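You operate a simulated robot arm through the tools that you are given. There is no shell and no other tool. Be economical: measure what you need, move in short steps, check, and stop when the job is done.

Carry out the task below with a simulated robot arm. There is one attempt and no reset: what you move stays moved.

Task
Put the black bolt in the green post's sleeve, the silver one in the silver post's; tighten both posts' knobs.

Only the result counts: the job must be done as asked and must still hold three seconds after the hand-in. Knocking over, shifting, dropping, spilling or breaking anything else fails it.

Robot
A 7-joint arm with a two-finger parallel gripper on a trunk, on a base that drives. Base frame: it is fixed to the floor where the robot stands at the start and does not move with it; the origin is under the middle of the robot, x ahead of it, y to its left, z up; the surface under the hand at the start is at about z = 0.86. Units: m, degrees, N and s.
Its first joint turns from -166.0 to 166.0 degrees. Places, roughly: green knob [0.6, -0.1, 0.9]; grey knob [0.8, 0, 0.9]; sleeve by the green post [0.5, -0.1, 0.9]; sleeve by the silver post [0.9, -0.1, 0.9]. Payload 3.43 kg.
The TCP is the grasp point between the finger pads, 0.034 m short of the fingertips. In the tool frame z runs along the fingers and y along their closing line. Largest opening 0.128 m; finger width 0.024, thickness 0.012; the body of the gripper, 0.048 by 0.13 m, starts 0.096 m behind the TCP.
Orientation is told as [roll, pitch, yaw] about the base's x, y, z axes, in that order, counted from this pose: with the fingers straight down and closing along the base's y, the tool's x points along the base's -x, its y along +y and its z along -z.

Tools
- The arm moves only by the tool send_rows. Its argument "moves" is a list of rows, each a list of 7 numbers: the shift along the tool's x, y, z in m, then the turn, a rotation vector about the tool's x, y, z in degrees, then the finger opening in m, from 0 to 0.128. In form: [[dx, dy, dz, rx, ry, rz, hand], ...]. A call has 1 to 12 rows; each row is the pose to reach, as a shift and turn from the pose commanded when the call began, along the tool's axes at that moment. Rows are played at 5 a second. More than 0.05 m and 8.6 degrees between two rows, or a gripper value outside its range, and nothing of the call is played. Where a pose cannot be reached the arm comes as near as it can. A force on the tool above 60 N (or 10 N above the force at the start of the call, whichever is more), or a blocked arm, ends the call early, and 0.2 s more pass. Each finger travels about 0.153 m/s and halts on what it meets, pressing with about 39 N; the grip force reading is that of the motor and also rises with nothing between the fingers. The clock runs only during rows and for 0.2 s after the last one: add rows that repeat a pose to give the fingers time. The reply holds the time, the measured pose of the TCP, the force on the tool along the base axes, the opening and the grip force, in the units named above and with some noise, with the torque about the TCP (base axes, N m) and any sound that the robot's microphone picked up.
- Cameras (640 x 400 px; columns grow to the right, rows downward): "scene" is now at [0.1807, 0.1987, 1.3741]; the picture's right is [-0.59, -0.81, 0.01], its down [-0.43, 0.31, -0.85] and it looks along [0.68, -0.51, -0.53] (base axes); focal length 290 px, centre (320, 200). "wrist" rides on the gripper at [0.076, -0.011, -0.16] in the tool frame; the picture's right is [0.15, 0.99, 0.00], its down [-0.88, 0.13, -0.46] and it looks along [-0.45, 0.07, 0.89] (tool axes); focal length 234 px, centre (320, 200). There is no depth. A picture from a camera that has moved, and an enlarged one, comes with that camera's place and axes in the base frame and with its lens.
- snapshot(camera): a new picture of that camera. It takes no simulated time.
- steer(legs): drives the robot by 1 to 6 legs, each [ahead, turn to the left] in m and degrees, along the robot's own axes; the way and the turn of a leg run together, so that a leg with both is an arc; at most 1.5 m and 180 degrees a leg. The arm and the cameras ride along, it lands a little off, and it stops where it bumps. It gives what a move gives.
- pan_tilt(pan, tilt): turns the head with the scene camera to pan (to the left, within 120 degrees either way) and tilt (down, from -29 to 69), counted from straight ahead of the robot. It gives what a move gives.
- enlarge(camera, box): a new picture of the part [left, top, right, bottom] of that camera's present view, enlarged. It takes no simulated time.
- job_done(): hands the job in; it is judged then, once.

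Go step by step. Nothing tells you exact positions but the pictures and the camera data: compare them with the known pose of the tool, close in by small moves and look again before you grip or let go. The budget is 120 turns and 78 pictures, counting those below and the enlarged ones. Unless the task says otherwise, let go and move clear before handing in, and close with one line.

The tools are called after ">>>" as a command line: name --pt "numbers of a row" for each row, then --argument value for the rest, lists and objects as JSON in quotes. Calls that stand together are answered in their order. send_rows: Moves the arm, as the interface text tells. Its arguments: {"type":"object","properties":{"moves":{"type":"array"}},"required":["moves"]} The other tools are called the same way: steer (legs) drives the base; pan_tilt (pan, tilt) turns the head that bears the scene camera; snapshot (camera) takes a picture; enlarge (camera, box) takes an enlarged picture of a part of a camera's view; job_done () hands the job in.

At the start:

```text
time: 0.0
position: [0.6534, -0.1219, 1.2106]
tool_rot: [0.1, 0.1, 0.2]
wrist_force: [0.2, 0.2, -0.1]
ft_torque: [0.01, -0.02, 0.0]
finger_gap: 0.1282
grip_force: 0.0
robot x, y, heading: [0.0028, 0.0138, -0.2]
head pan, tilt: [-36.3, 31.1]
```

scene: 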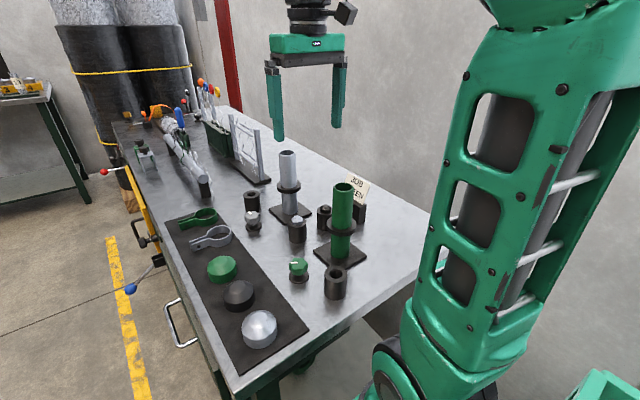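
wrist: 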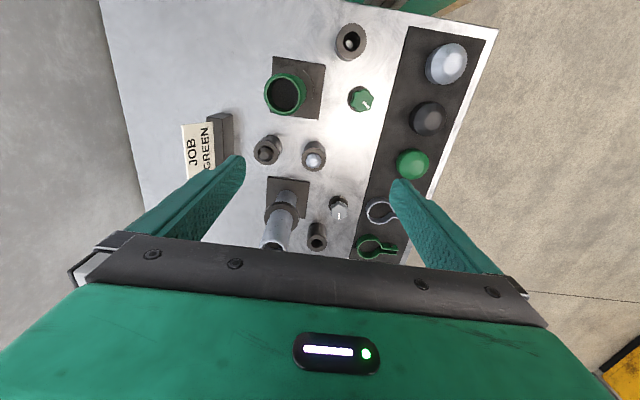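

I see a bench with a green post and a silver post, sleeves, knobs, and a mat with caps and clips. I'll take enlarged pictures to identify the bolts and sleeves.

>>> enlarge --camera "scene" --box '[220, 140, 380, 310]'

>>> enlarge --camera "wrist" --box '[180, 10, 480, 260]'

```text
2.35 times, centred on (300, 225) of scene
camera zoom: at [0.1807, 0.1987, 1.3741], right [-0.59, -0.81, 0.01], down [-0.43, 0.31, -0.85], along [0.68, -0.51, -0.53], focal length 683 px, centre (367, 141)
```

zoom: 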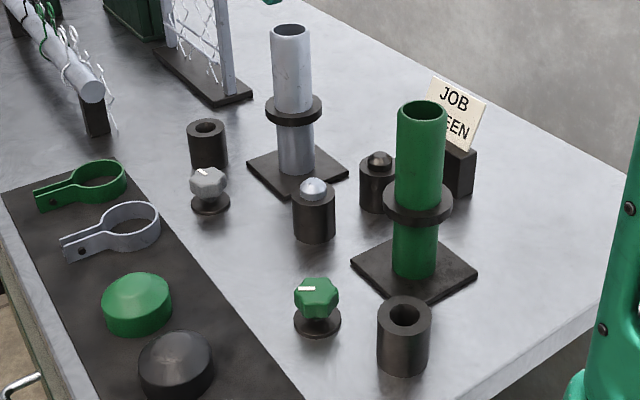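

```text
1.60 times, centred on (330, 135) of wrist
camera zoom: at [0.5781, -0.1354, 1.368], right [-0.15, 0.99, 0.0], down [0.88, 0.14, 0.45], along [0.45, 0.07, -0.89], focal length 375 px, centre (304, 304)
```

zoom: 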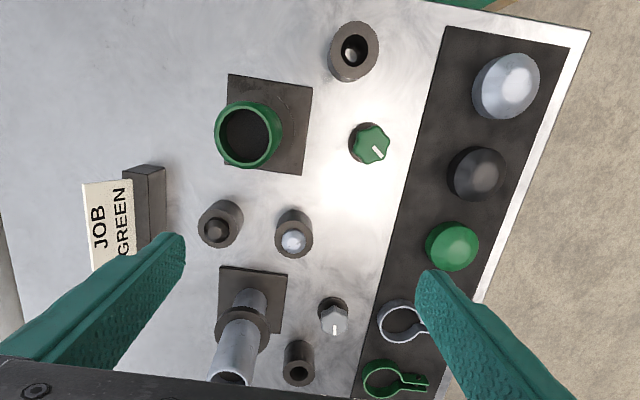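

The bolts stand in two dark holders between the posts: black at about (0.717, -0.223), silver at about (0.714, -0.126). The empty sleeves are at about (0.519, -0.099) and (0.926, -0.095). I'll move above the black bolt at a safe height and look.

>>> send_rows --pt "-0.016 -0.025 0.02 0 0 0 0.1" --pt "-0.032 -0.05 0.04 0 0 0 0.08" --pt "-0.048 -0.075 0.06 0 0 0 0.06" --pt "-0.064 -0.101 0.08 0 0 0 0.06" --pt "-0.064 -0.101 0.11 0 0 0 0.06" --pt "-0.064 -0.101 0.11 0 0 0 0.06"

>>> snapshot --camera "wrist"

>>> snapshot --camera "scene"

```text
time: 1.4
position: [0.7055, -0.2233, 1.1065]
tool_rot: [0.0, -0.7, 0.4]
wrist_force: [-0.2, 0.3, 0.1]
ft_torque: [0.01, -0.02, -0.02]
finger_gap: 0.06
grip_force: 0.0
robot x, y, heading: [-0.003, 0.014, 0.0]
head pan, tilt: [-36.3, 31.1]
```

```text
73 pictures are left
camera wrist: at [0.6276, -0.2351, 1.2649], right [-0.15, 0.99, 0.0], down [0.87, 0.14, 0.47], along [0.46, 0.07, -0.88], focal length 234 px, centre (320, 200)
```

wrist: 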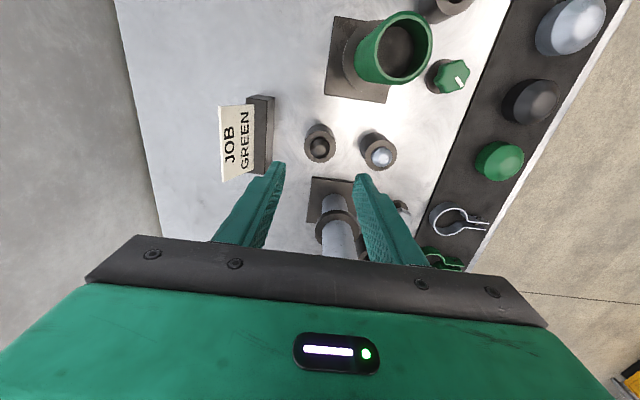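

```text
72 pictures are left
camera scene: at [0.1807, 0.1987, 1.3741], right [-0.59, -0.81, 0.01], down [-0.43, 0.31, -0.85], along [0.68, -0.51, -0.53], focal length 290 px, centre (320, 200)
```

scene: 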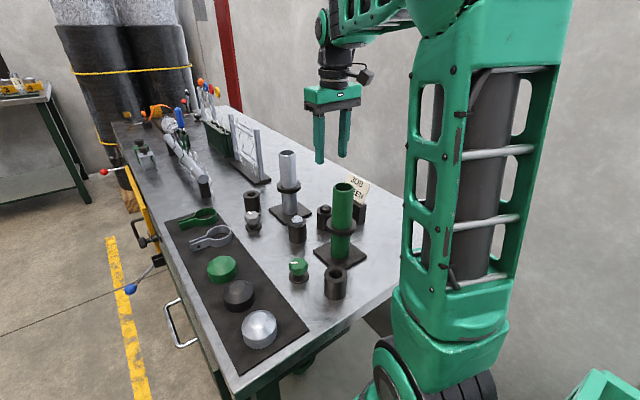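

The wrist view places the black bolt head at about (0.72, -0.222). I'll enlarge to see its shape and height.

>>> enlarge --camera "wrist" --box '[280, 100, 420, 190]'

>>> enlarge --camera "scene" --box '[280, 180, 380, 305]'

```text
4.44 times, centred on (350, 145) of wrist
camera zoom: at [0.6276, -0.2351, 1.2649], right [-0.15, 0.99, 0.0], down [0.87, 0.14, 0.47], along [0.46, 0.07, -0.88], focal length 1041 px, centre (187, 444)
```

zoom: 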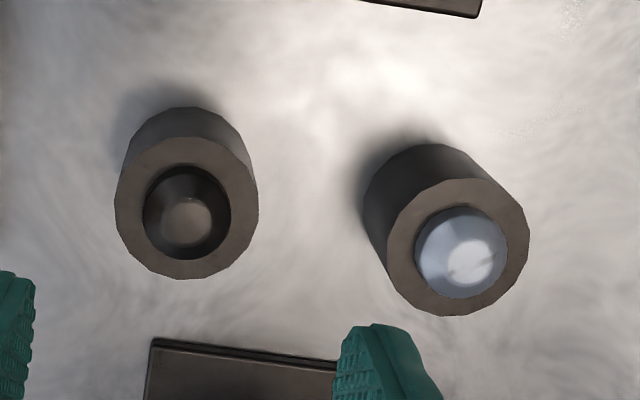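

```text
3.20 times, centred on (330, 242) of scene
camera zoom: at [0.1807, 0.1987, 1.3741], right [-0.59, -0.81, 0.01], down [-0.43, 0.31, -0.85], along [0.68, -0.51, -0.53], focal length 929 px, centre (288, 64)
```

zoom: 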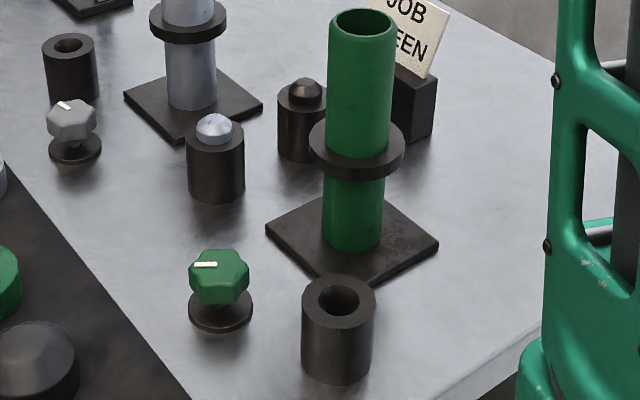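

Both bolts stick out about 2 cm from their holders. I'll correct x by about +14 mm and descend partway, to about z = 0.98.

>>> send_rows --pt "-0.0145 0.001 0.0 0 0 0 0.06" --pt "-0.0145 0.001 0.04 0 0 0 0.06" --pt "-0.0145 0.001 0.08 0 0 0 0.06" --pt "-0.0145 0.001 0.12 0 0 0 0.06" --pt "-0.0145 0.001 0.13 0 0 0 0.06" --pt "-0.0145 0.001 0.13 0 0 0 0.06"

>>> snapshot --camera "wrist"

>>> enlarge --camera "scene" --box '[270, 140, 370, 240]'

```text
time: 2.8
position: [0.7204, -0.222, 0.9791]
tool_rot: [0.0, -0.7, 0.2]
wrist_force: [-0.3, -0.2, 0.0]
ft_torque: [-0.01, 0.05, 0.01]
finger_gap: 0.0598
grip_force: 0.1
robot x, y, heading: [0.0012, 0.0185, 0.2]
head pan, tilt: [-36.3, 31.1]
```

```text
69 pictures are left
camera wrist: at [0.6429, -0.2352, 1.1357], right [-0.15, 0.99, 0.0], down [0.87, 0.14, 0.47], along [0.46, 0.07, -0.88], focal length 234 px, centre (320, 200)
```

wrist: 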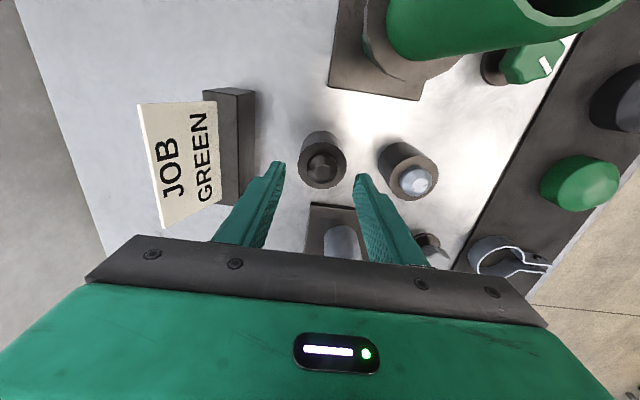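

```text
4.00 times, centred on (320, 190) of scene
camera zoom: at [0.1807, 0.1987, 1.3741], right [-0.59, -0.81, 0.01], down [-0.43, 0.31, -0.85], along [0.68, -0.51, -0.53], focal length 1161 px, centre (320, 240)
```

zoom: 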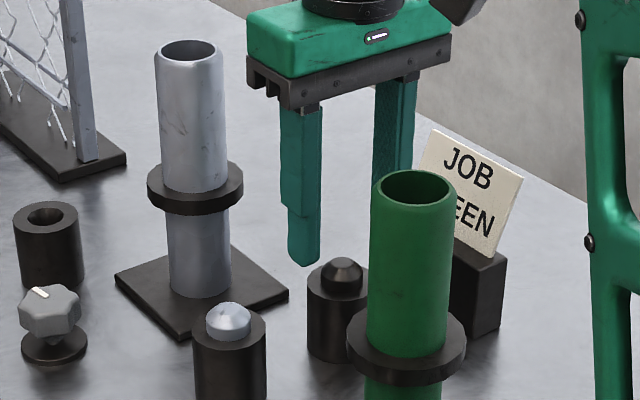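

The fingers are lined up over the black bolt. I'll lower to tips about 8 mm above the estimated rim and look.

>>> send_rows --pt "0 0 0.015 0 0 0 0.045" --pt "0 0 0.025 0 0 0 0.045" --pt "0 0 0.025 0 0 0 0.045"

>>> enlarge --camera "scene" --box '[290, 160, 370, 240]'

>>> enlarge --camera "wrist" --box '[250, 110, 400, 220]'

```text
time: 3.6
position: [0.7211, -0.2226, 0.954]
tool_rot: [0.0, -0.7, 0.4]
wrist_force: [-0.3, 0.2, -0.4]
ft_torque: [-0.05, -0.01, 0.0]
finger_gap: 0.0451
grip_force: 0.2
robot x, y, heading: [-0.0002, 0.0175, 0.0]
head pan, tilt: [-36.3, 31.1]
```

```text
5.00 times, centred on (330, 200) of scene
camera zoom: at [0.1807, 0.1987, 1.3741], right [-0.59, -0.81, 0.01], down [-0.43, 0.31, -0.85], along [0.68, -0.51, -0.53], focal length 1452 px, centre (270, 200)
```

zoom: 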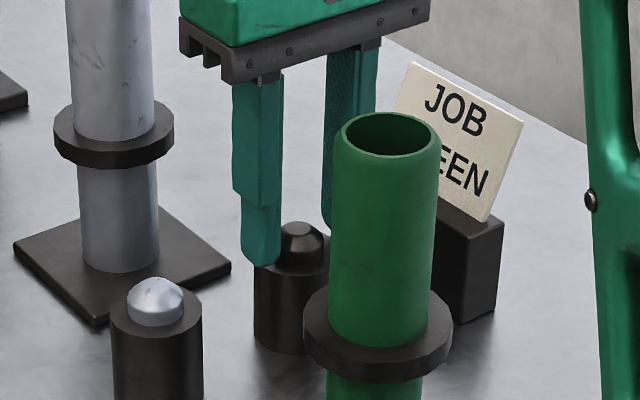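

```text
3.64 times, centred on (325, 165) of wrist
camera zoom: at [0.643, -0.235, 1.1106], right [-0.15, 0.99, 0.0], down [0.87, 0.14, 0.47], along [0.46, 0.07, -0.88], focal length 852 px, centre (302, 327)
```

zoom: 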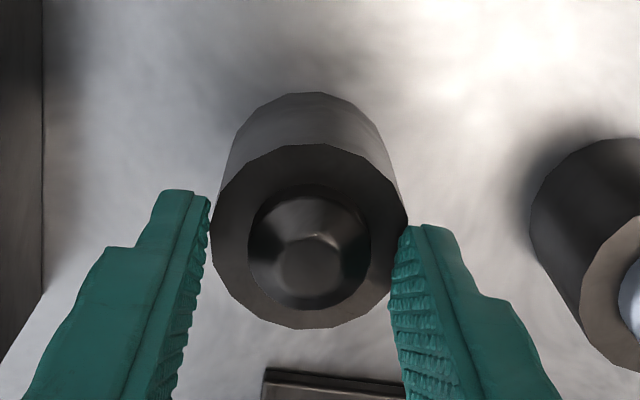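

Alignment looks good. I'll step down gently until the tips are just above or touching the rim.

>>> send_rows --pt "0 0 0.003 0 0 0 0.04" --pt "0 0 0.005 0 0 0 0.04" --pt "0 0 0.007 0 0 0 0.04" --pt "0 0 0.007 0 0 0 0.04"

>>> enlarge --camera "scene" --box '[290, 160, 370, 240]'

```text
time: 4.6
position: [0.7203, -0.222, 0.9487]
tool_rot: [-0.1, -0.8, 0.3]
wrist_force: [-7.8, 0.3, 48.2]
ft_torque: [1.02, 0.76, 0.24]
finger_gap: 0.0405
grip_force: 0.7
robot x, y, heading: [-0.0002, 0.0173, 0.1]
head pan, tilt: [-36.3, 31.1]
```

```text
5.00 times, centred on (330, 200) of scene
camera zoom: at [0.1787, 0.1992, 1.3743], right [-0.59, -0.81, 0.01], down [-0.43, 0.31, -0.85], along [0.68, -0.51, -0.53], focal length 1452 px, centre (270, 200)
```

zoom: 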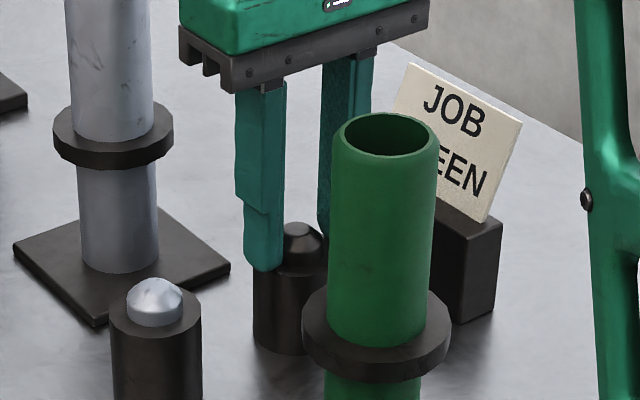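

Contact with the rim at TCP z ≈ 0.9487, so the rim is near 0.915. I'll back off about 1.5 mm and close on the head.

>>> send_rows --pt "0 0 -0.004 0 0 0 0.04" --pt "0 0 -0.004 0 0 0 0.03" --pt "0 0 -0.004 0 0 0 0.015" --pt "0 0 -0.004 0 0 0 0.0" --pt "0 0 -0.004 0 0 0 0.0" --pt "0 0 -0.004 0 0 0 0.0"

>>> enlarge --camera "wrist" --box '[250, 110, 400, 220]'

```text
time: 6.0
position: [0.7198, -0.2222, 0.9498]
tool_rot: [0.0, -0.7, 0.3]
wrist_force: [0.0, -0.9, -0.2]
ft_torque: [-0.01, -0.01, 0.01]
finger_gap: 0.0285
grip_force: 38.5
robot x, y, heading: [0.0013, 0.0151, 0.2]
head pan, tilt: [-36.3, 31.1]
```

```text
3.64 times, centred on (325, 165) of wrist
camera zoom: at [0.6431, -0.2348, 1.108], right [-0.15, 0.99, 0.0], down [0.87, 0.14, 0.47], along [0.46, 0.07, -0.89], focal length 852 px, centre (302, 327)
```

zoom: 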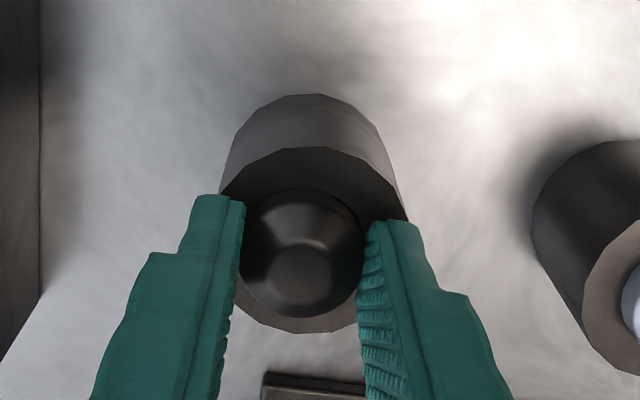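

The head is gripped (gap 28.5 mm). I'll lift it straight up.

>>> send_rows --pt "0 0 -0.01 0 0 0 0.0" --pt "0 0 -0.025 0 0 0 0.0" --pt "0 0 -0.045 0 0 0 0.0" --pt "0 0 -0.07 0 0 0 0.0" --pt "0 0 -0.1 0 0 0 0.0" --pt "0 0 -0.13 0 0 0 0.0" --pt "0 0 -0.16 0 0 0 0.0" --pt "0 0 -0.16 0 0 0 0.0"

>>> snapshot --camera "wrist"

>>> snapshot --camera "scene"

```text
time: 7.8
position: [0.7178, -0.2217, 1.1118]
tool_rot: [-0.1, -0.6, 0.3]
wrist_force: [-0.2, -0.4, -0.9]
ft_torque: [-0.01, -0.01, 0.01]
finger_gap: 0.0286
grip_force: 38.8
robot x, y, heading: [-0.0042, 0.0213, 0.1]
head pan, tilt: [-36.3, 31.1]
```

```text
63 pictures are left
camera wrist: at [0.6407, -0.2344, 1.2693], right [-0.15, 0.99, 0.0], down [0.87, 0.14, 0.47], along [0.46, 0.07, -0.89], focal length 234 px, centre (320, 200)
```

wrist: 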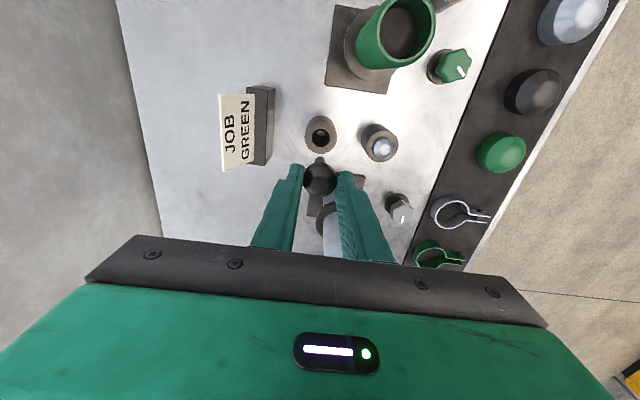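

```text
62 pictures are left
camera scene: at [0.1808, 0.1987, 1.3741], right [-0.59, -0.81, 0.01], down [-0.43, 0.31, -0.85], along [0.68, -0.51, -0.53], focal length 290 px, centre (320, 200)
```

scene: 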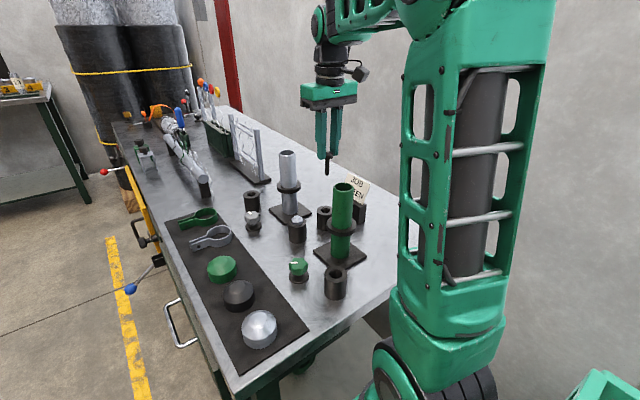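

The black bolt is out. I'll zoom in to see its length.

>>> enlarge --camera "scene" --box '[300, 90, 370, 190]'

>>> send_rows --pt "0 0 -0.035 0 0 0 0.0" --pt "0 0 -0.07 0 0 0 0.0" --pt "0.035 0.021 -0.07 0 0 0 0.0" --pt "0.07 0.042 -0.07 0 0 0 0.0" --pt "0.105 0.063 -0.07 0 0 0 0.0" --pt "0.14 0.085 -0.07 0 0 0 0.0" --pt "0.17 0.105 -0.07 0 0 0 0.0" --pt "0.199 0.123 -0.07 0 0 0 0.0" --pt "0.199 0.123 -0.07 0 0 0 0.0"

>>> snapshot --camera "wrist"

>>> snapshot --camera "scene"

```text
4.00 times, centred on (335, 140) of scene
camera zoom: at [0.1808, 0.1987, 1.3741], right [-0.59, -0.81, 0.01], down [-0.43, 0.31, -0.85], along [0.68, -0.51, -0.53], focal length 1161 px, centre (260, 440)
```

zoom: 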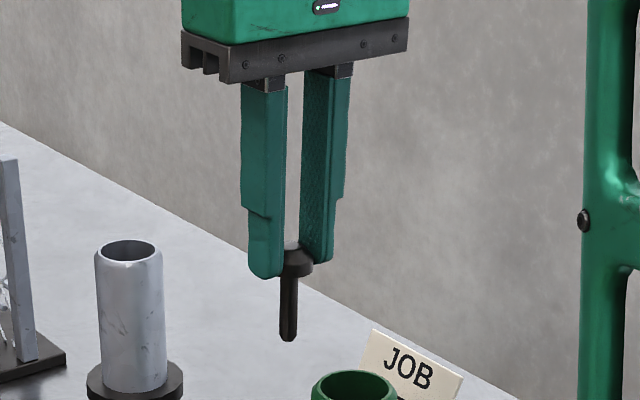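

```text
time: 9.8
position: [0.5197, -0.0997, 1.1801]
tool_rot: [0.0, -0.7, 0.2]
wrist_force: [0.4, 1.4, -0.3]
ft_torque: [0.02, -0.01, 0.03]
finger_gap: 0.0286
grip_force: 38.7
robot x, y, heading: [0.0007, 0.0142, -0.1]
head pan, tilt: [-36.3, 31.1]
```

```text
60 pictures are left
camera wrist: at [0.4413, -0.1125, 1.3365], right [-0.15, 0.99, 0.0], down [0.87, 0.14, 0.47], along [0.46, 0.07, -0.89], focal length 234 px, centre (320, 200)
```

wrist: 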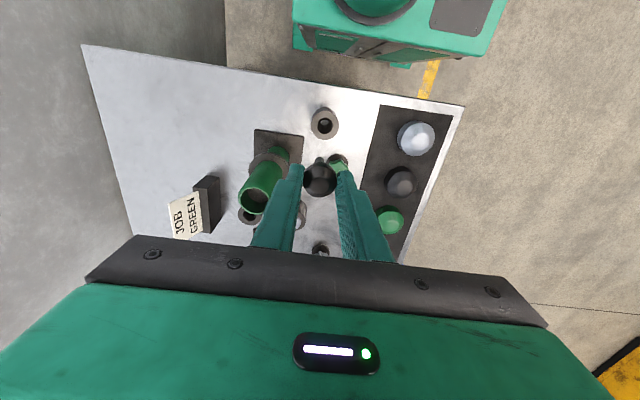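

```text
59 pictures are left
camera scene: at [0.1806, 0.1987, 1.3741], right [-0.59, -0.81, 0.01], down [-0.43, 0.31, -0.85], along [0.68, -0.51, -0.53], focal length 290 px, centre (320, 200)
```

scene: 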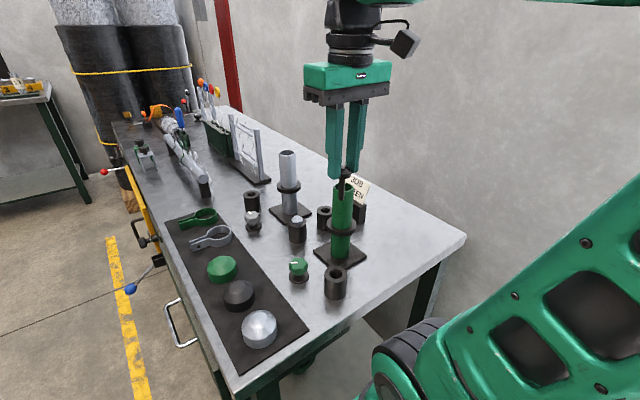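

The bolt has a 28.5 mm head and a thinner shank about 50 mm long. The green-side sleeve estimate is about (0.511, -0.096), so I'll lower above it and recheck.

>>> send_rows --pt "0.0085 0.0035 0.03 0 0 0 0.0" --pt "0.0085 0.0035 0.07 0 0 0 0.0" --pt "0.0085 0.0035 0.11 0 0 0 0.0" --pt "0.0085 0.0035 0.15 0 0 0 0.0" --pt "0.0085 0.0035 0.15 0 0 0 0.0"

>>> enlarge --camera "wrist" --box '[240, 80, 400, 220]'

>>> enlarge --camera "scene" --box '[290, 200, 390, 310]'

```text
time: 11.0
position: [0.5126, -0.0981, 1.027]
tool_rot: [0.0, -0.7, 0.3]
wrist_force: [-0.6, -0.3, -1.1]
ft_torque: [0.02, -0.03, 0.01]
finger_gap: 0.0286
grip_force: 38.9
robot x, y, heading: [-0.0006, 0.0191, 0.0]
head pan, tilt: [-36.3, 31.1]
```

```text
2.86 times, centred on (320, 150) of wrist
camera zoom: at [0.4349, -0.1109, 1.1834], right [-0.15, 0.99, 0.0], down [0.87, 0.14, 0.47], along [0.46, 0.07, -0.88], focal length 669 px, centre (320, 343)
```

zoom: 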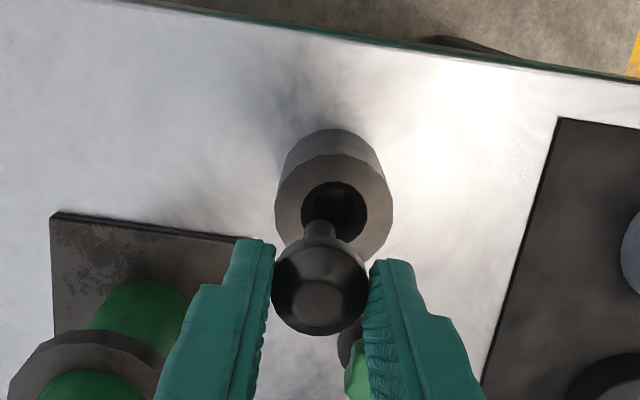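

```text
3.64 times, centred on (340, 255) of scene
camera zoom: at [0.1806, 0.1987, 1.3741], right [-0.59, -0.81, 0.01], down [-0.43, 0.31, -0.85], along [0.68, -0.51, -0.53], focal length 1056 px, centre (247, 0)
```

zoom: 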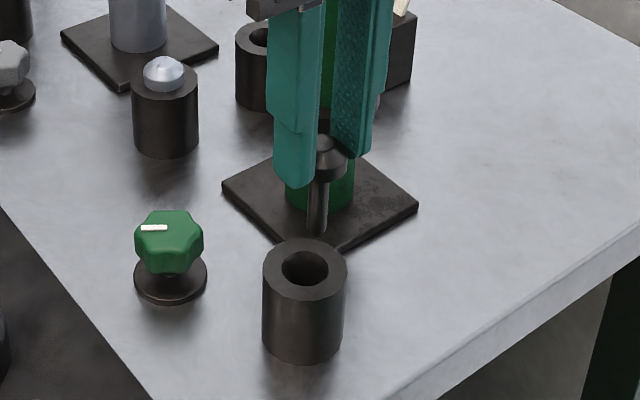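

Both views put the sleeve hole at about (0.513, -0.094), so I need +4 mm in y. I'll descend with the shank entering the sleeve.

>>> send_rows --pt "-0.0005 0.004 0.0 0 0 0 0.0" --pt "-0.0005 0.004 0.0 0 0 0 0.0" --pt "-0.0005 0.004 0.02 0 0 0 0.0" --pt "-0.0005 0.004 0.035 0 0 0 0.0" --pt "-0.0005 0.004 0.05 0 0 0 0.0" --pt "-0.0005 0.004 0.05 0 0 0 0.0"

>>> enlarge --camera "wrist" --box '[240, 80, 400, 220]'

>>> enlarge --camera "scene" --box '[290, 200, 390, 310]'

```text
time: 12.4
position: [0.5123, -0.0935, 0.9775]
tool_rot: [0.0, -0.8, 0.3]
wrist_force: [0.4, 0.0, -1.0]
ft_torque: [0.02, 0.03, -0.04]
finger_gap: 0.0287
grip_force: 38.4
robot x, y, heading: [-0.0046, 0.0192, 0.1]
head pan, tilt: [-36.3, 31.1]
```

```text
2.86 times, centred on (320, 150) of wrist
camera zoom: at [0.4351, -0.1069, 1.1342], right [-0.15, 0.99, 0.0], down [0.87, 0.14, 0.47], along [0.46, 0.07, -0.89], focal length 669 px, centre (320, 343)
```

zoom: 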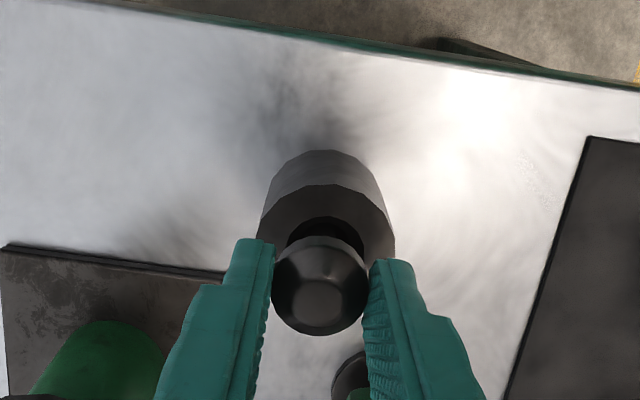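

```text
3.64 times, centred on (340, 255) of scene
camera zoom: at [0.1806, 0.1987, 1.3741], right [-0.59, -0.81, 0.01], down [-0.43, 0.31, -0.85], along [0.68, -0.51, -0.53], focal length 1056 px, centre (247, 0)
```

zoom: 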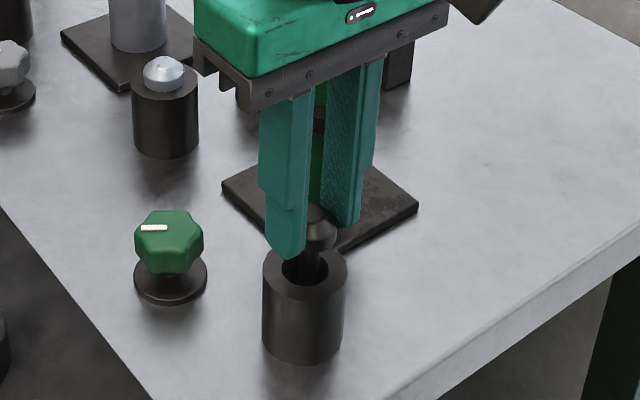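

The shank is inside the hole. I'll nudge +2 mm in y and lower until the head almost seats.

>>> send_rows --pt "0 0.002 0.008 0 0 0 0.0" --pt "0 0.002 0.018 0 0 0 0.0" --pt "0 0.002 0.025 0 0 0 0.0" --pt "0 0.002 0.027 0 0 0 0.0" --pt "0 0.002 0.027 0 0 0 0.0"

>>> enlarge --camera "scene" --box '[290, 200, 390, 310]'

>>> enlarge --camera "wrist" --box '[240, 80, 400, 220]'

```text
time: 13.6
position: [0.5136, -0.092, 0.9508]
tool_rot: [0.0, -0.6, 0.3]
wrist_force: [0.1, -0.2, -0.3]
ft_torque: [-0.01, -0.02, 0.01]
finger_gap: 0.0285
grip_force: 38.4
robot x, y, heading: [-0.0006, 0.0162, 0.4]
head pan, tilt: [-36.3, 31.1]
```

```text
3.64 times, centred on (340, 255) of scene
camera zoom: at [0.1806, 0.1987, 1.3741], right [-0.59, -0.81, 0.01], down [-0.43, 0.31, -0.85], along [0.68, -0.51, -0.53], focal length 1056 px, centre (247, 0)
```

zoom: 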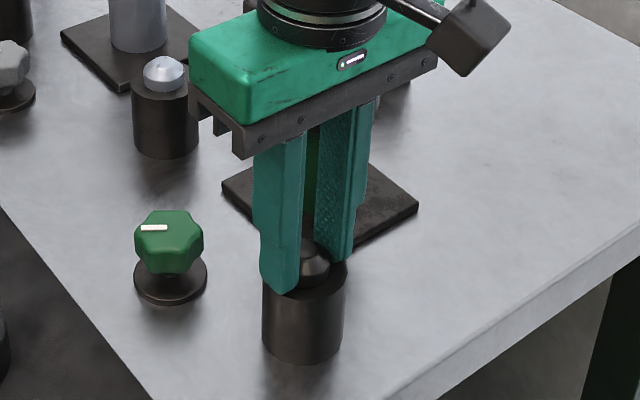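

```text
2.86 times, centred on (320, 150) of wrist
camera zoom: at [0.4355, -0.1037, 1.1083], right [-0.15, 0.99, 0.0], down [0.87, 0.14, 0.47], along [0.46, 0.07, -0.88], focal length 669 px, centre (320, 343)
```

zoom: 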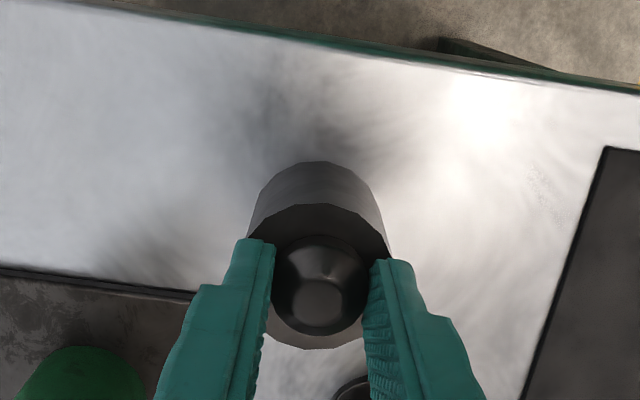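

Head is seated to within about a millimetre. I'll release and rise.

>>> send_rows --pt "0 0 0 0 0 0 0.032" --pt "0 0 0 0 0 0 0.045" --pt "0 0 0 0 0 0 0.045" --pt "0 0 -0.03 0 0 0 0.045" --pt "0 0 -0.07 0 0 0 0.045" --pt "0 0 -0.11 0 0 0 0.045" --pt "0 0 -0.15 0 0 0 0.045" --pt "0 0 -0.18 0 0 0 0.06" --pt "0 0 -0.18 0 0 0 0.06"

>>> enlarge --camera "scene" --box '[220, 170, 380, 310]'

```text
time: 15.6
position: [0.5083, -0.0904, 1.1312]
tool_rot: [0.1, -0.7, 0.3]
wrist_force: [-0.8, -0.4, 0.8]
ft_torque: [0.02, -0.02, 0.01]
finger_gap: 0.0601
grip_force: 0.0
robot x, y, heading: [-0.002, 0.0194, -0.2]
head pan, tilt: [-36.3, 31.1]
```

```text
2.86 times, centred on (300, 240) of scene
camera zoom: at [0.1806, 0.1987, 1.3741], right [-0.59, -0.81, 0.01], down [-0.43, 0.31, -0.85], along [0.68, -0.51, -0.53], focal length 830 px, centre (377, 86)
```

zoom: 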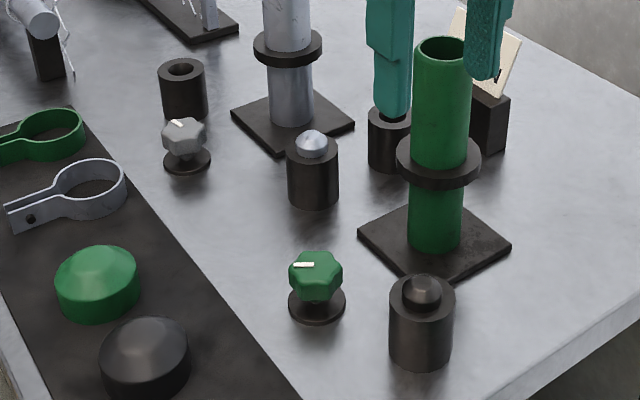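

The black bolt sits in the green-side sleeve. Next I'll go above the silver bolt at about (0.718, -0.128).

>>> send_rows --pt "-0.04 -0.007 0 0 0 0 0.06" --pt "-0.08 -0.014 0 0 0 0 0.06" --pt "-0.12 -0.021 0 0 0 0 0.06" --pt "-0.16 -0.028 0 0 0 0 0.06" --pt "-0.208 -0.038 0 0 0 0 0.06" --pt "-0.208 -0.038 0.04 0 0 0 0.06" --pt "-0.208 -0.038 0.08 0 0 0 0.06" --pt "-0.208 -0.038 0.12 0 0 0 0.06" --pt "-0.208 -0.038 0.14 0 0 0 0.06" --pt "-0.208 -0.038 0.14 0 0 0 0.06"

>>> enlarge --camera "wrist" --box '[240, 100, 400, 220]'

```text
time: 17.8
position: [0.7216, -0.1273, 0.9931]
tool_rot: [0.0, -0.7, 0.2]
wrist_force: [-0.5, -0.7, 0.5]
ft_torque: [-0.03, 0.0, -0.01]
finger_gap: 0.0601
grip_force: 0.0
robot x, y, heading: [0.0008, 0.0196, -0.1]
head pan, tilt: [-36.3, 31.1]
```

```text
3.33 times, centred on (320, 160) of wrist
camera zoom: at [0.6436, -0.1399, 1.1513], right [-0.15, 0.99, 0.0], down [0.87, 0.14, 0.47], along [0.46, 0.07, -0.88], focal length 781 px, centre (320, 333)
```

zoom: 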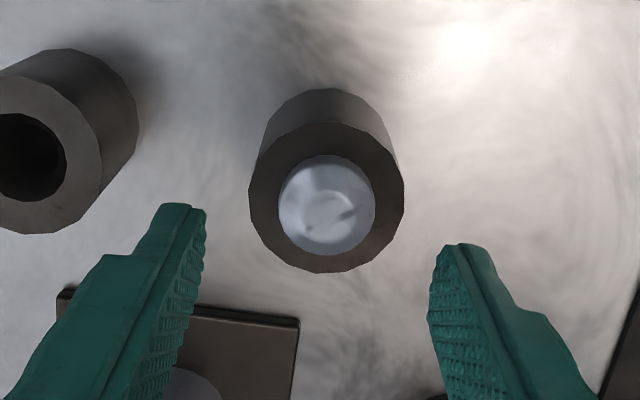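

The silver bolt is 2 mm further in +y and x is fine. I'll descend to the gripping height used before (TCP z ≈ 0.950).

>>> send_rows --pt "0.0005 0.002 0.01 0 0 0 0.05" --pt "0.0005 0.002 0.025 0 0 0 0.045" --pt "0.0005 0.002 0.036 0 0 0 0.045" --pt "0.0005 0.002 0.0425 0 0 0 0.045" --pt "0.0005 0.002 0.0425 0 0 0 0.045"

>>> enlarge --camera "wrist" --box '[240, 100, 400, 220]'

```text
time: 19.0
position: [0.7205, -0.1255, 0.9516]
tool_rot: [0.0, -0.7, 0.3]
wrist_force: [0.8, -0.1, -0.4]
ft_torque: [0.02, 0.01, -0.01]
finger_gap: 0.0449
grip_force: 0.0
robot x, y, heading: [-0.0011, 0.0157, 0.0]
head pan, tilt: [-36.3, 31.1]
```

```text
3.33 times, centred on (320, 160) of wrist
camera zoom: at [0.6435, -0.1376, 1.109], right [-0.15, 0.99, 0.0], down [0.87, 0.14, 0.47], along [0.46, 0.07, -0.89], focal length 781 px, centre (320, 333)
```

zoom: 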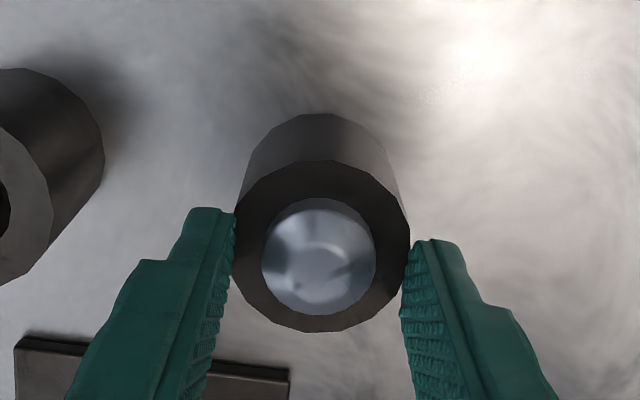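

I'll shift 2 mm in -x, down 1 mm, close and lift.

>>> send_rows --pt "0.002 0 0.0012 0 0 0 0.045" --pt "0.002 0 0.0012 0 0 0 0.035" --pt "0.002 0 0.0012 0 0 0 0.02" --pt "0.002 0 0.0012 0 0 0 0.0" --pt "0.002 0 0.0012 0 0 0 0.0" --pt "0.002 0 0.0012 0 0 0 0.0" --pt "0.002 0 -0.01 0 0 0 0.0" --pt "0.002 0 -0.03 0 0 0 0.0" --pt "0.002 0 -0.06 0 0 0 0.0" --pt "0.002 0 -0.1 0 0 0 0.0" --pt "0.002 0 -0.14 0 0 0 0.0" --pt "0.002 0 -0.14 0 0 0 0.0"

>>> snapshot --camera "wrist"

>>> enlarge --camera "scene" --box '[220, 110, 380, 230]'

```text
time: 21.6
position: [0.7165, -0.1284, 1.0926]
tool_rot: [-0.1, -0.7, 0.3]
wrist_force: [-0.7, 0.1, -1.1]
ft_torque: [-0.03, 0.03, 0.03]
finger_gap: 0.0288
grip_force: 39.2
robot x, y, heading: [-0.0002, 0.0157, 0.2]
head pan, tilt: [-36.3, 31.1]
```

```text
49 pictures are left
camera wrist: at [0.6391, -0.1408, 1.2497], right [-0.15, 0.99, 0.0], down [0.87, 0.14, 0.47], along [0.46, 0.07, -0.89], focal length 234 px, centre (320, 200)
```

wrist: 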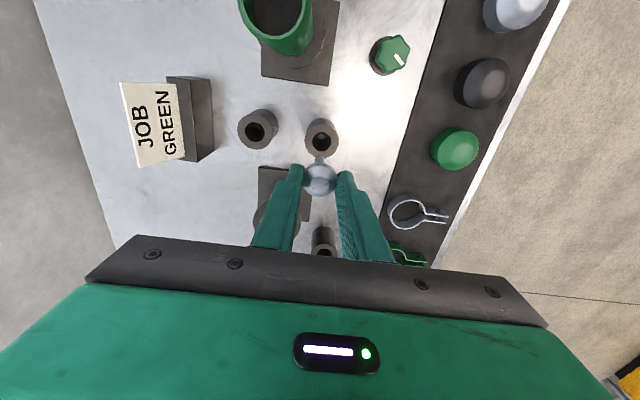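

```text
3.33 times, centred on (300, 170) of scene
camera zoom: at [0.1808, 0.1987, 1.3741], right [-0.59, -0.81, 0.01], down [-0.43, 0.31, -0.85], along [0.68, -0.51, -0.53], focal length 968 px, centre (387, 300)
```

zoom: 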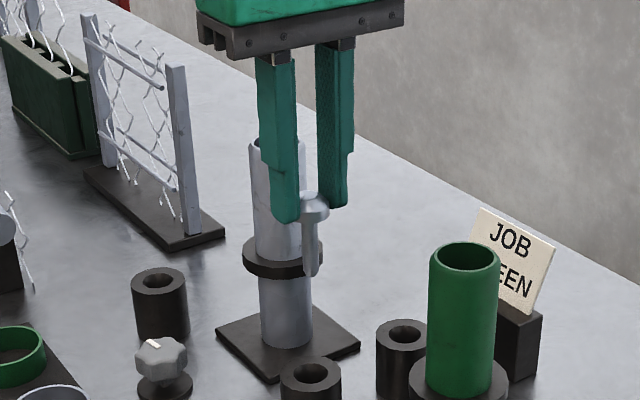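

Silver bolt is in hand. The silver-side sleeve is at about (0.92, -0.093), so I'll rise, go above it and look.

>>> send_rows --pt "0 0 -0.04 0 0 0 0.0" --pt "0 0 -0.08 0 0 0 0.0" --pt "-0.04 0.007 -0.08 0 0 0 0.0" --pt "-0.08 0.014 -0.08 0 0 0 0.0" --pt "-0.12 0.021 -0.08 0 0 0 0.0" --pt "-0.16 0.028 -0.08 0 0 0 0.0" --pt "-0.203 0.034 -0.08 0 0 0 0.0" --pt "-0.203 0.034 -0.04 0 0 0 0.0" --pt "-0.203 0.034 0.0 0 0 0 0.0" --pt "-0.203 0.034 0.04 0 0 0 0.0" --pt "-0.203 0.034 0.06 0 0 0 0.0" --pt "-0.203 0.034 0.06 0 0 0 0.0"

>>> enlarge --camera "wrist" --box '[240, 80, 400, 220]'

>>> enlarge --camera "scene" --box '[220, 130, 320, 240]'

```text
time: 24.2
position: [0.9223, -0.0906, 1.0338]
tool_rot: [0.0, -0.6, 0.4]
wrist_force: [-0.3, -0.3, -0.6]
ft_torque: [-0.04, -0.02, 0.01]
finger_gap: 0.0284
grip_force: 38.5
robot x, y, heading: [-0.0022, 0.0168, 0.0]
head pan, tilt: [-36.3, 31.1]
```

```text
2.86 times, centred on (320, 150) of wrist
camera zoom: at [0.8444, -0.1035, 1.1908], right [-0.15, 0.99, 0.0], down [0.87, 0.14, 0.47], along [0.46, 0.07, -0.88], focal length 669 px, centre (320, 343)
```

zoom: 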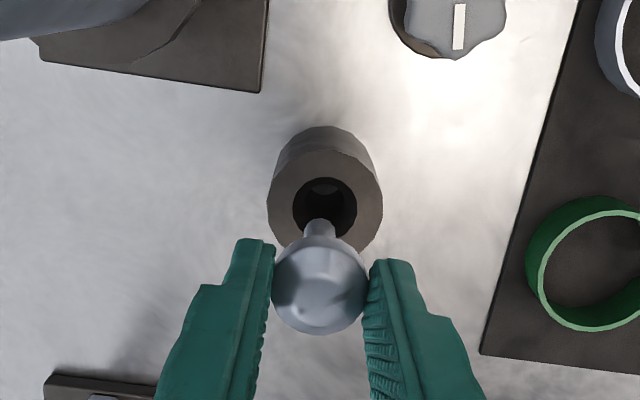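

```text
3.64 times, centred on (270, 185) of scene
camera zoom: at [0.1808, 0.1987, 1.3741], right [-0.59, -0.81, 0.01], down [-0.43, 0.31, -0.85], along [0.68, -0.51, -0.53], focal length 1056 px, centre (502, 254)
```

zoom: 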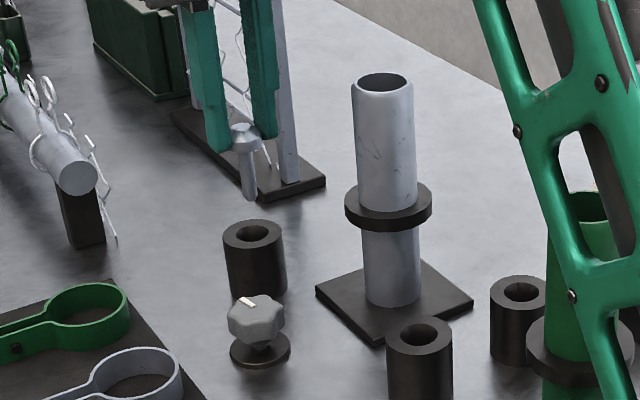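

The hole is at about (0.923, -0.089), within 2 mm of the bolt. I'll lower the shank in.

>>> send_rows --pt "-0.0012 0.0017 0.0 0 0 0 0.0" --pt "-0.0012 0.0017 0.02 0 0 0 0.0" --pt "-0.0012 0.0017 0.04 0 0 0 0.0" --pt "-0.0012 0.0017 0.055 0 0 0 0.0" --pt "-0.0012 0.0017 0.055 0 0 0 0.0"

>>> enlarge --camera "wrist" --box '[240, 80, 400, 220]'

>>> enlarge --camera "scene" --box '[220, 130, 320, 240]'

```text
time: 25.4
position: [0.9234, -0.0896, 0.9781]
tool_rot: [0.1, -0.9, 0.3]
wrist_force: [-0.1, 0.0, -0.6]
ft_torque: [-0.01, -0.03, 0.03]
finger_gap: 0.0287
grip_force: 39.0
robot x, y, heading: [0.0011, 0.0168, 0.1]
head pan, tilt: [-36.3, 31.1]
```

```text
2.86 times, centred on (320, 150) of wrist
camera zoom: at [0.8454, -0.1021, 1.1359], right [-0.15, 0.99, 0.0], down [0.87, 0.14, 0.47], along [0.46, 0.07, -0.88], focal length 669 px, centre (320, 343)
```

zoom: 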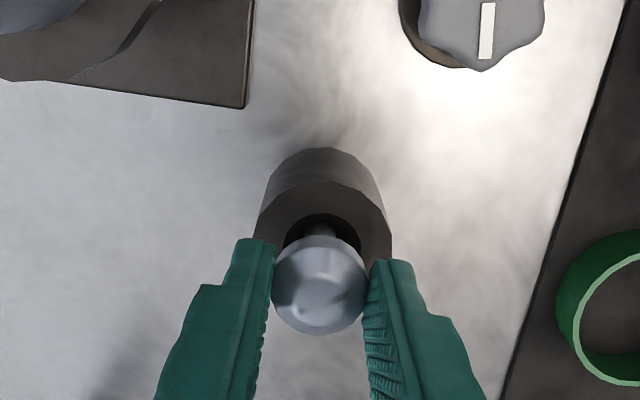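

```text
3.64 times, centred on (270, 185) of scene
camera zoom: at [0.1808, 0.1987, 1.3741], right [-0.59, -0.81, 0.01], down [-0.43, 0.31, -0.85], along [0.68, -0.51, -0.53], focal length 1056 px, centre (502, 254)
```

zoom: 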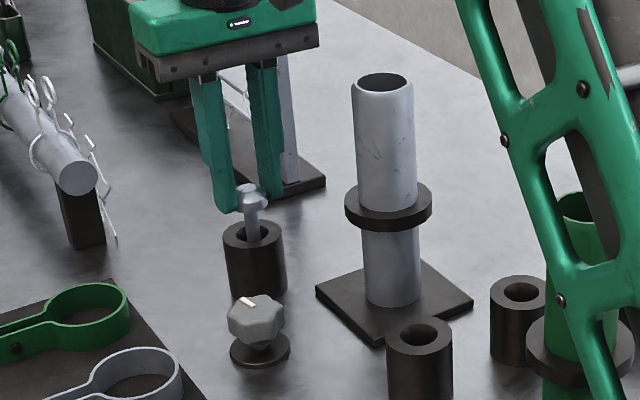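

The shank is in the silver-side sleeve. I'll lower to just above seating, release and rise.

>>> send_rows --pt "0 0.001 0.01 0 0 0 0.0" --pt "0 0.001 0.02 0 0 0 0.0" --pt "0 0.001 0.0275 0 0 0 0.0" --pt "0 0.001 0.0275 0 0 0 0.0" --pt "0 0.001 0.0275 0 0 0 0.032" --pt "0 0.001 0.0275 0 0 0 0.045" --pt "0 0.001 0.0275 0 0 0 0.045" --pt "0 0.001 -0.01 0 0 0 0.045" --pt "0 0.001 -0.05 0 0 0 0.045" --pt "0 0.001 -0.09 0 0 0 0.06" --pt "0 0.001 -0.12 0 0 0 0.06" --pt "0 0.001 -0.12 0 0 0 0.06"

>>> enlarge --camera "scene" --box '[220, 130, 320, 240]'

>>> snapshot --camera "wrist"

```text
time: 28.0
position: [0.9204, -0.0886, 1.097]
tool_rot: [0.0, -0.7, 0.2]
wrist_force: [0.1, -1.0, 0.3]
ft_torque: [-0.02, 0.01, 0.04]
finger_gap: 0.0602
grip_force: 0.1
robot x, y, heading: [0.0002, 0.0174, -0.1]
head pan, tilt: [-36.3, 31.1]
```

```text
3.64 times, centred on (270, 185) of scene
camera zoom: at [0.1808, 0.1987, 1.3741], right [-0.59, -0.81, 0.01], down [-0.43, 0.31, -0.85], along [0.68, -0.51, -0.53], focal length 1056 px, centre (502, 254)
```

zoom: 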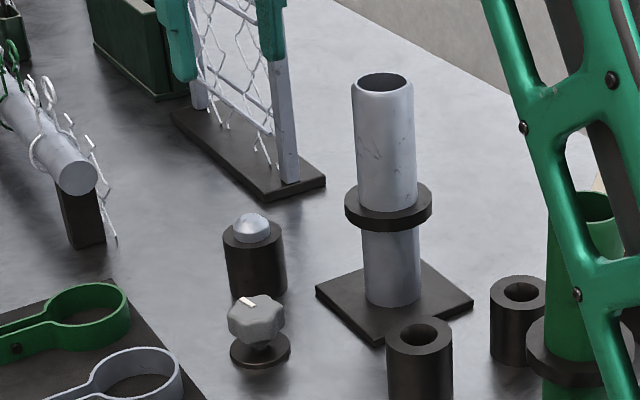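

```text
42 pictures are left
camera wrist: at [0.8435, -0.1007, 1.2551], right [-0.15, 0.99, 0.0], down [0.87, 0.14, 0.47], along [0.46, 0.07, -0.88], focal length 234 px, centre (320, 200)
```

wrist: 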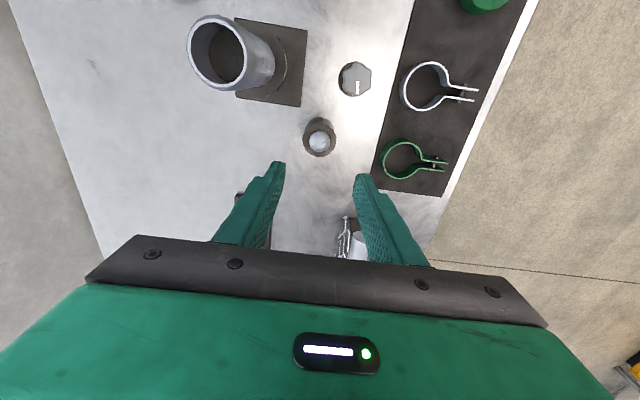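

Silver bolt seated. Now the grey knob at about (0.83, -0.05): I'll move above it and look.

>>> send_rows --pt "0.03 0.012 0.0 0 0 0 0.06" --pt "0.06 0.025 0.0 0 0 0 0.06" --pt "0.09 0.0386 0.0 0 0 0 0.06" --pt "0.09 0.0386 0.035 0 0 0 0.06" --pt "0.09 0.0386 0.067 0 0 0 0.06" --pt "0.09 0.0386 0.067 0 0 0 0.06"

>>> enlarge --camera "wrist" --box '[240, 80, 400, 220]'

>>> enlarge --camera "scene" --box '[220, 170, 290, 240]'

```text
time: 29.4
position: [0.8301, -0.0496, 1.0279]
tool_rot: [-0.1, -0.7, 0.3]
wrist_force: [-0.2, -0.2, 0.8]
ft_torque: [0.0, 0.0, -0.02]
finger_gap: 0.0602
grip_force: 0.1
robot x, y, heading: [-0.0007, 0.0169, 0.2]
head pan, tilt: [-36.3, 31.1]
```

```text
2.86 times, centred on (320, 150) of wrist
camera zoom: at [0.7531, -0.0622, 1.1861], right [-0.15, 0.99, 0.0], down [0.87, 0.14, 0.47], along [0.46, 0.07, -0.88], focal length 669 px, centre (320, 343)
```

zoom: 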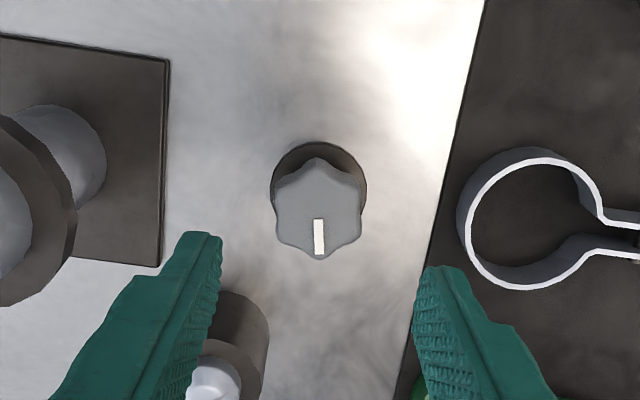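

```text
5.71 times, centred on (255, 205) of scene
camera zoom: at [0.1807, 0.1987, 1.3741], right [-0.59, -0.81, 0.01], down [-0.43, 0.31, -0.85], along [0.68, -0.51, -0.53], focal length 1659 px, centre (691, 171)
```

zoom: 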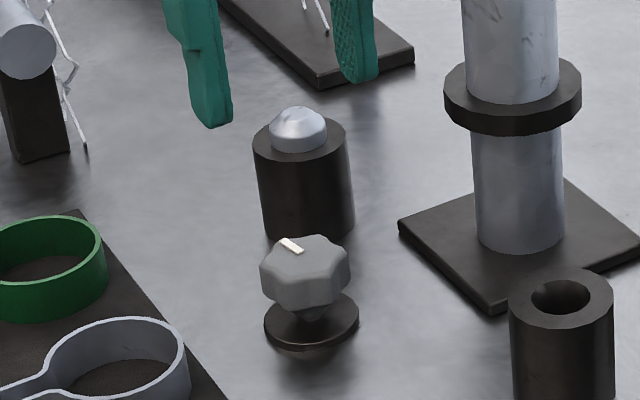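

Knob axis is about (0.838, -0.0505), top near z = 0.903, with its valleys facing ±y. I'll descend around it.

>>> send_rows --pt "-0.0075 -0.0005 0.0 0 0 0 0.06" --pt "-0.0075 -0.0005 0.04 0 0 0 0.06" --pt "-0.008 -0.0005 0.075 0 0 0 0.06" --pt "-0.008 -0.0005 0.095 0 0 0 0.06" --pt "-0.009 -0.0005 0.112 0 0 0 0.06" --pt "-0.009 -0.0005 0.112 0 0 0 0.06"

>>> enlarge --camera "wrist" --box '[240, 80, 400, 220]'

>>> enlarge --camera "scene" --box '[220, 170, 290, 240]'

```text
time: 30.8
position: [0.8419, -0.0529, 0.9179]
tool_rot: [0.1, -0.6, 0.4]
wrist_force: [-0.9, 0.1, -0.9]
ft_torque: [0.02, 0.0, 0.01]
finger_gap: 0.0601
grip_force: 0.1
robot x, y, heading: [0.002, 0.0154, 0.0]
head pan, tilt: [-36.3, 31.1]
```

```text
2.86 times, centred on (320, 150) of wrist
camera zoom: at [0.7645, -0.0649, 1.0763], right [-0.15, 0.99, 0.0], down [0.87, 0.14, 0.47], along [0.46, 0.07, -0.89], focal length 669 px, centre (320, 343)
```

zoom: 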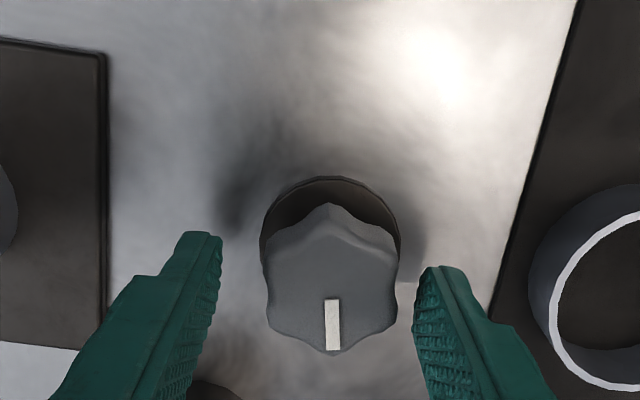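

```text
5.71 times, centred on (255, 205) of scene
camera zoom: at [0.1808, 0.1987, 1.3741], right [-0.59, -0.81, 0.01], down [-0.43, 0.31, -0.85], along [0.68, -0.51, -0.53], focal length 1659 px, centre (691, 171)
```

zoom: 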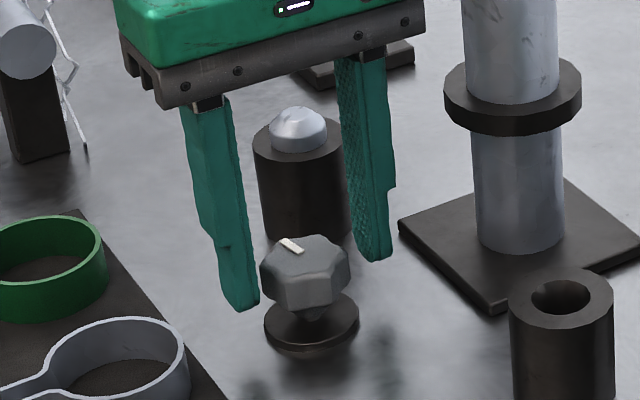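

The knob centre is about (0.836, -0.050), so I'll shift the tool slightly, go 4 mm deeper and close on it.

>>> send_rows --pt "0.006 0.0023 0.0 0 0 0 0.06" --pt "0.006 0.0023 0.004 0 0 0 0.05" --pt "0.006 0.0023 0.004 0 0 0 0.042" --pt "0.006 0.0023 0.004 0 0 0 0.036" --pt "0.006 0.0023 0.004 0 0 0 0.0" --pt "0.006 0.0023 0.004 0 0 0 0.0"

>>> enlarge --camera "wrist" --box '[240, 80, 400, 220]'

```text
time: 32.2
position: [0.836, -0.0487, 0.9139]
tool_rot: [0.1, -0.7, 0.3]
wrist_force: [0.8, -4.2, -1.3]
ft_torque: [-0.14, -0.57, -0.02]
finger_gap: 0.0393
grip_force: 44.7
robot x, y, heading: [0.0017, 0.0177, -0.1]
head pan, tilt: [-36.3, 31.1]
```

```text
2.86 times, centred on (320, 150) of wrist
camera zoom: at [0.7582, -0.0619, 1.0722], right [-0.15, 0.99, 0.0], down [0.87, 0.14, 0.47], along [0.46, 0.07, -0.88], focal length 669 px, centre (320, 343)
```

zoom: 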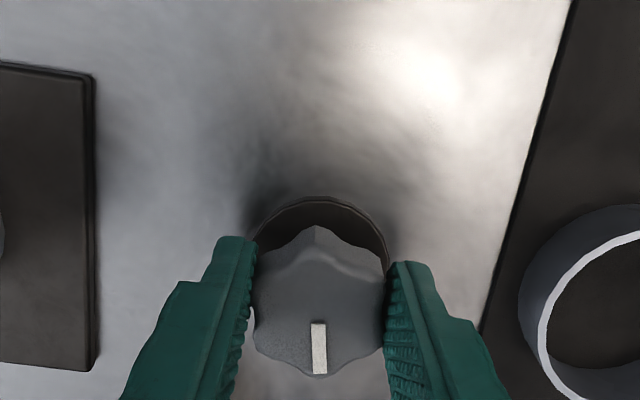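

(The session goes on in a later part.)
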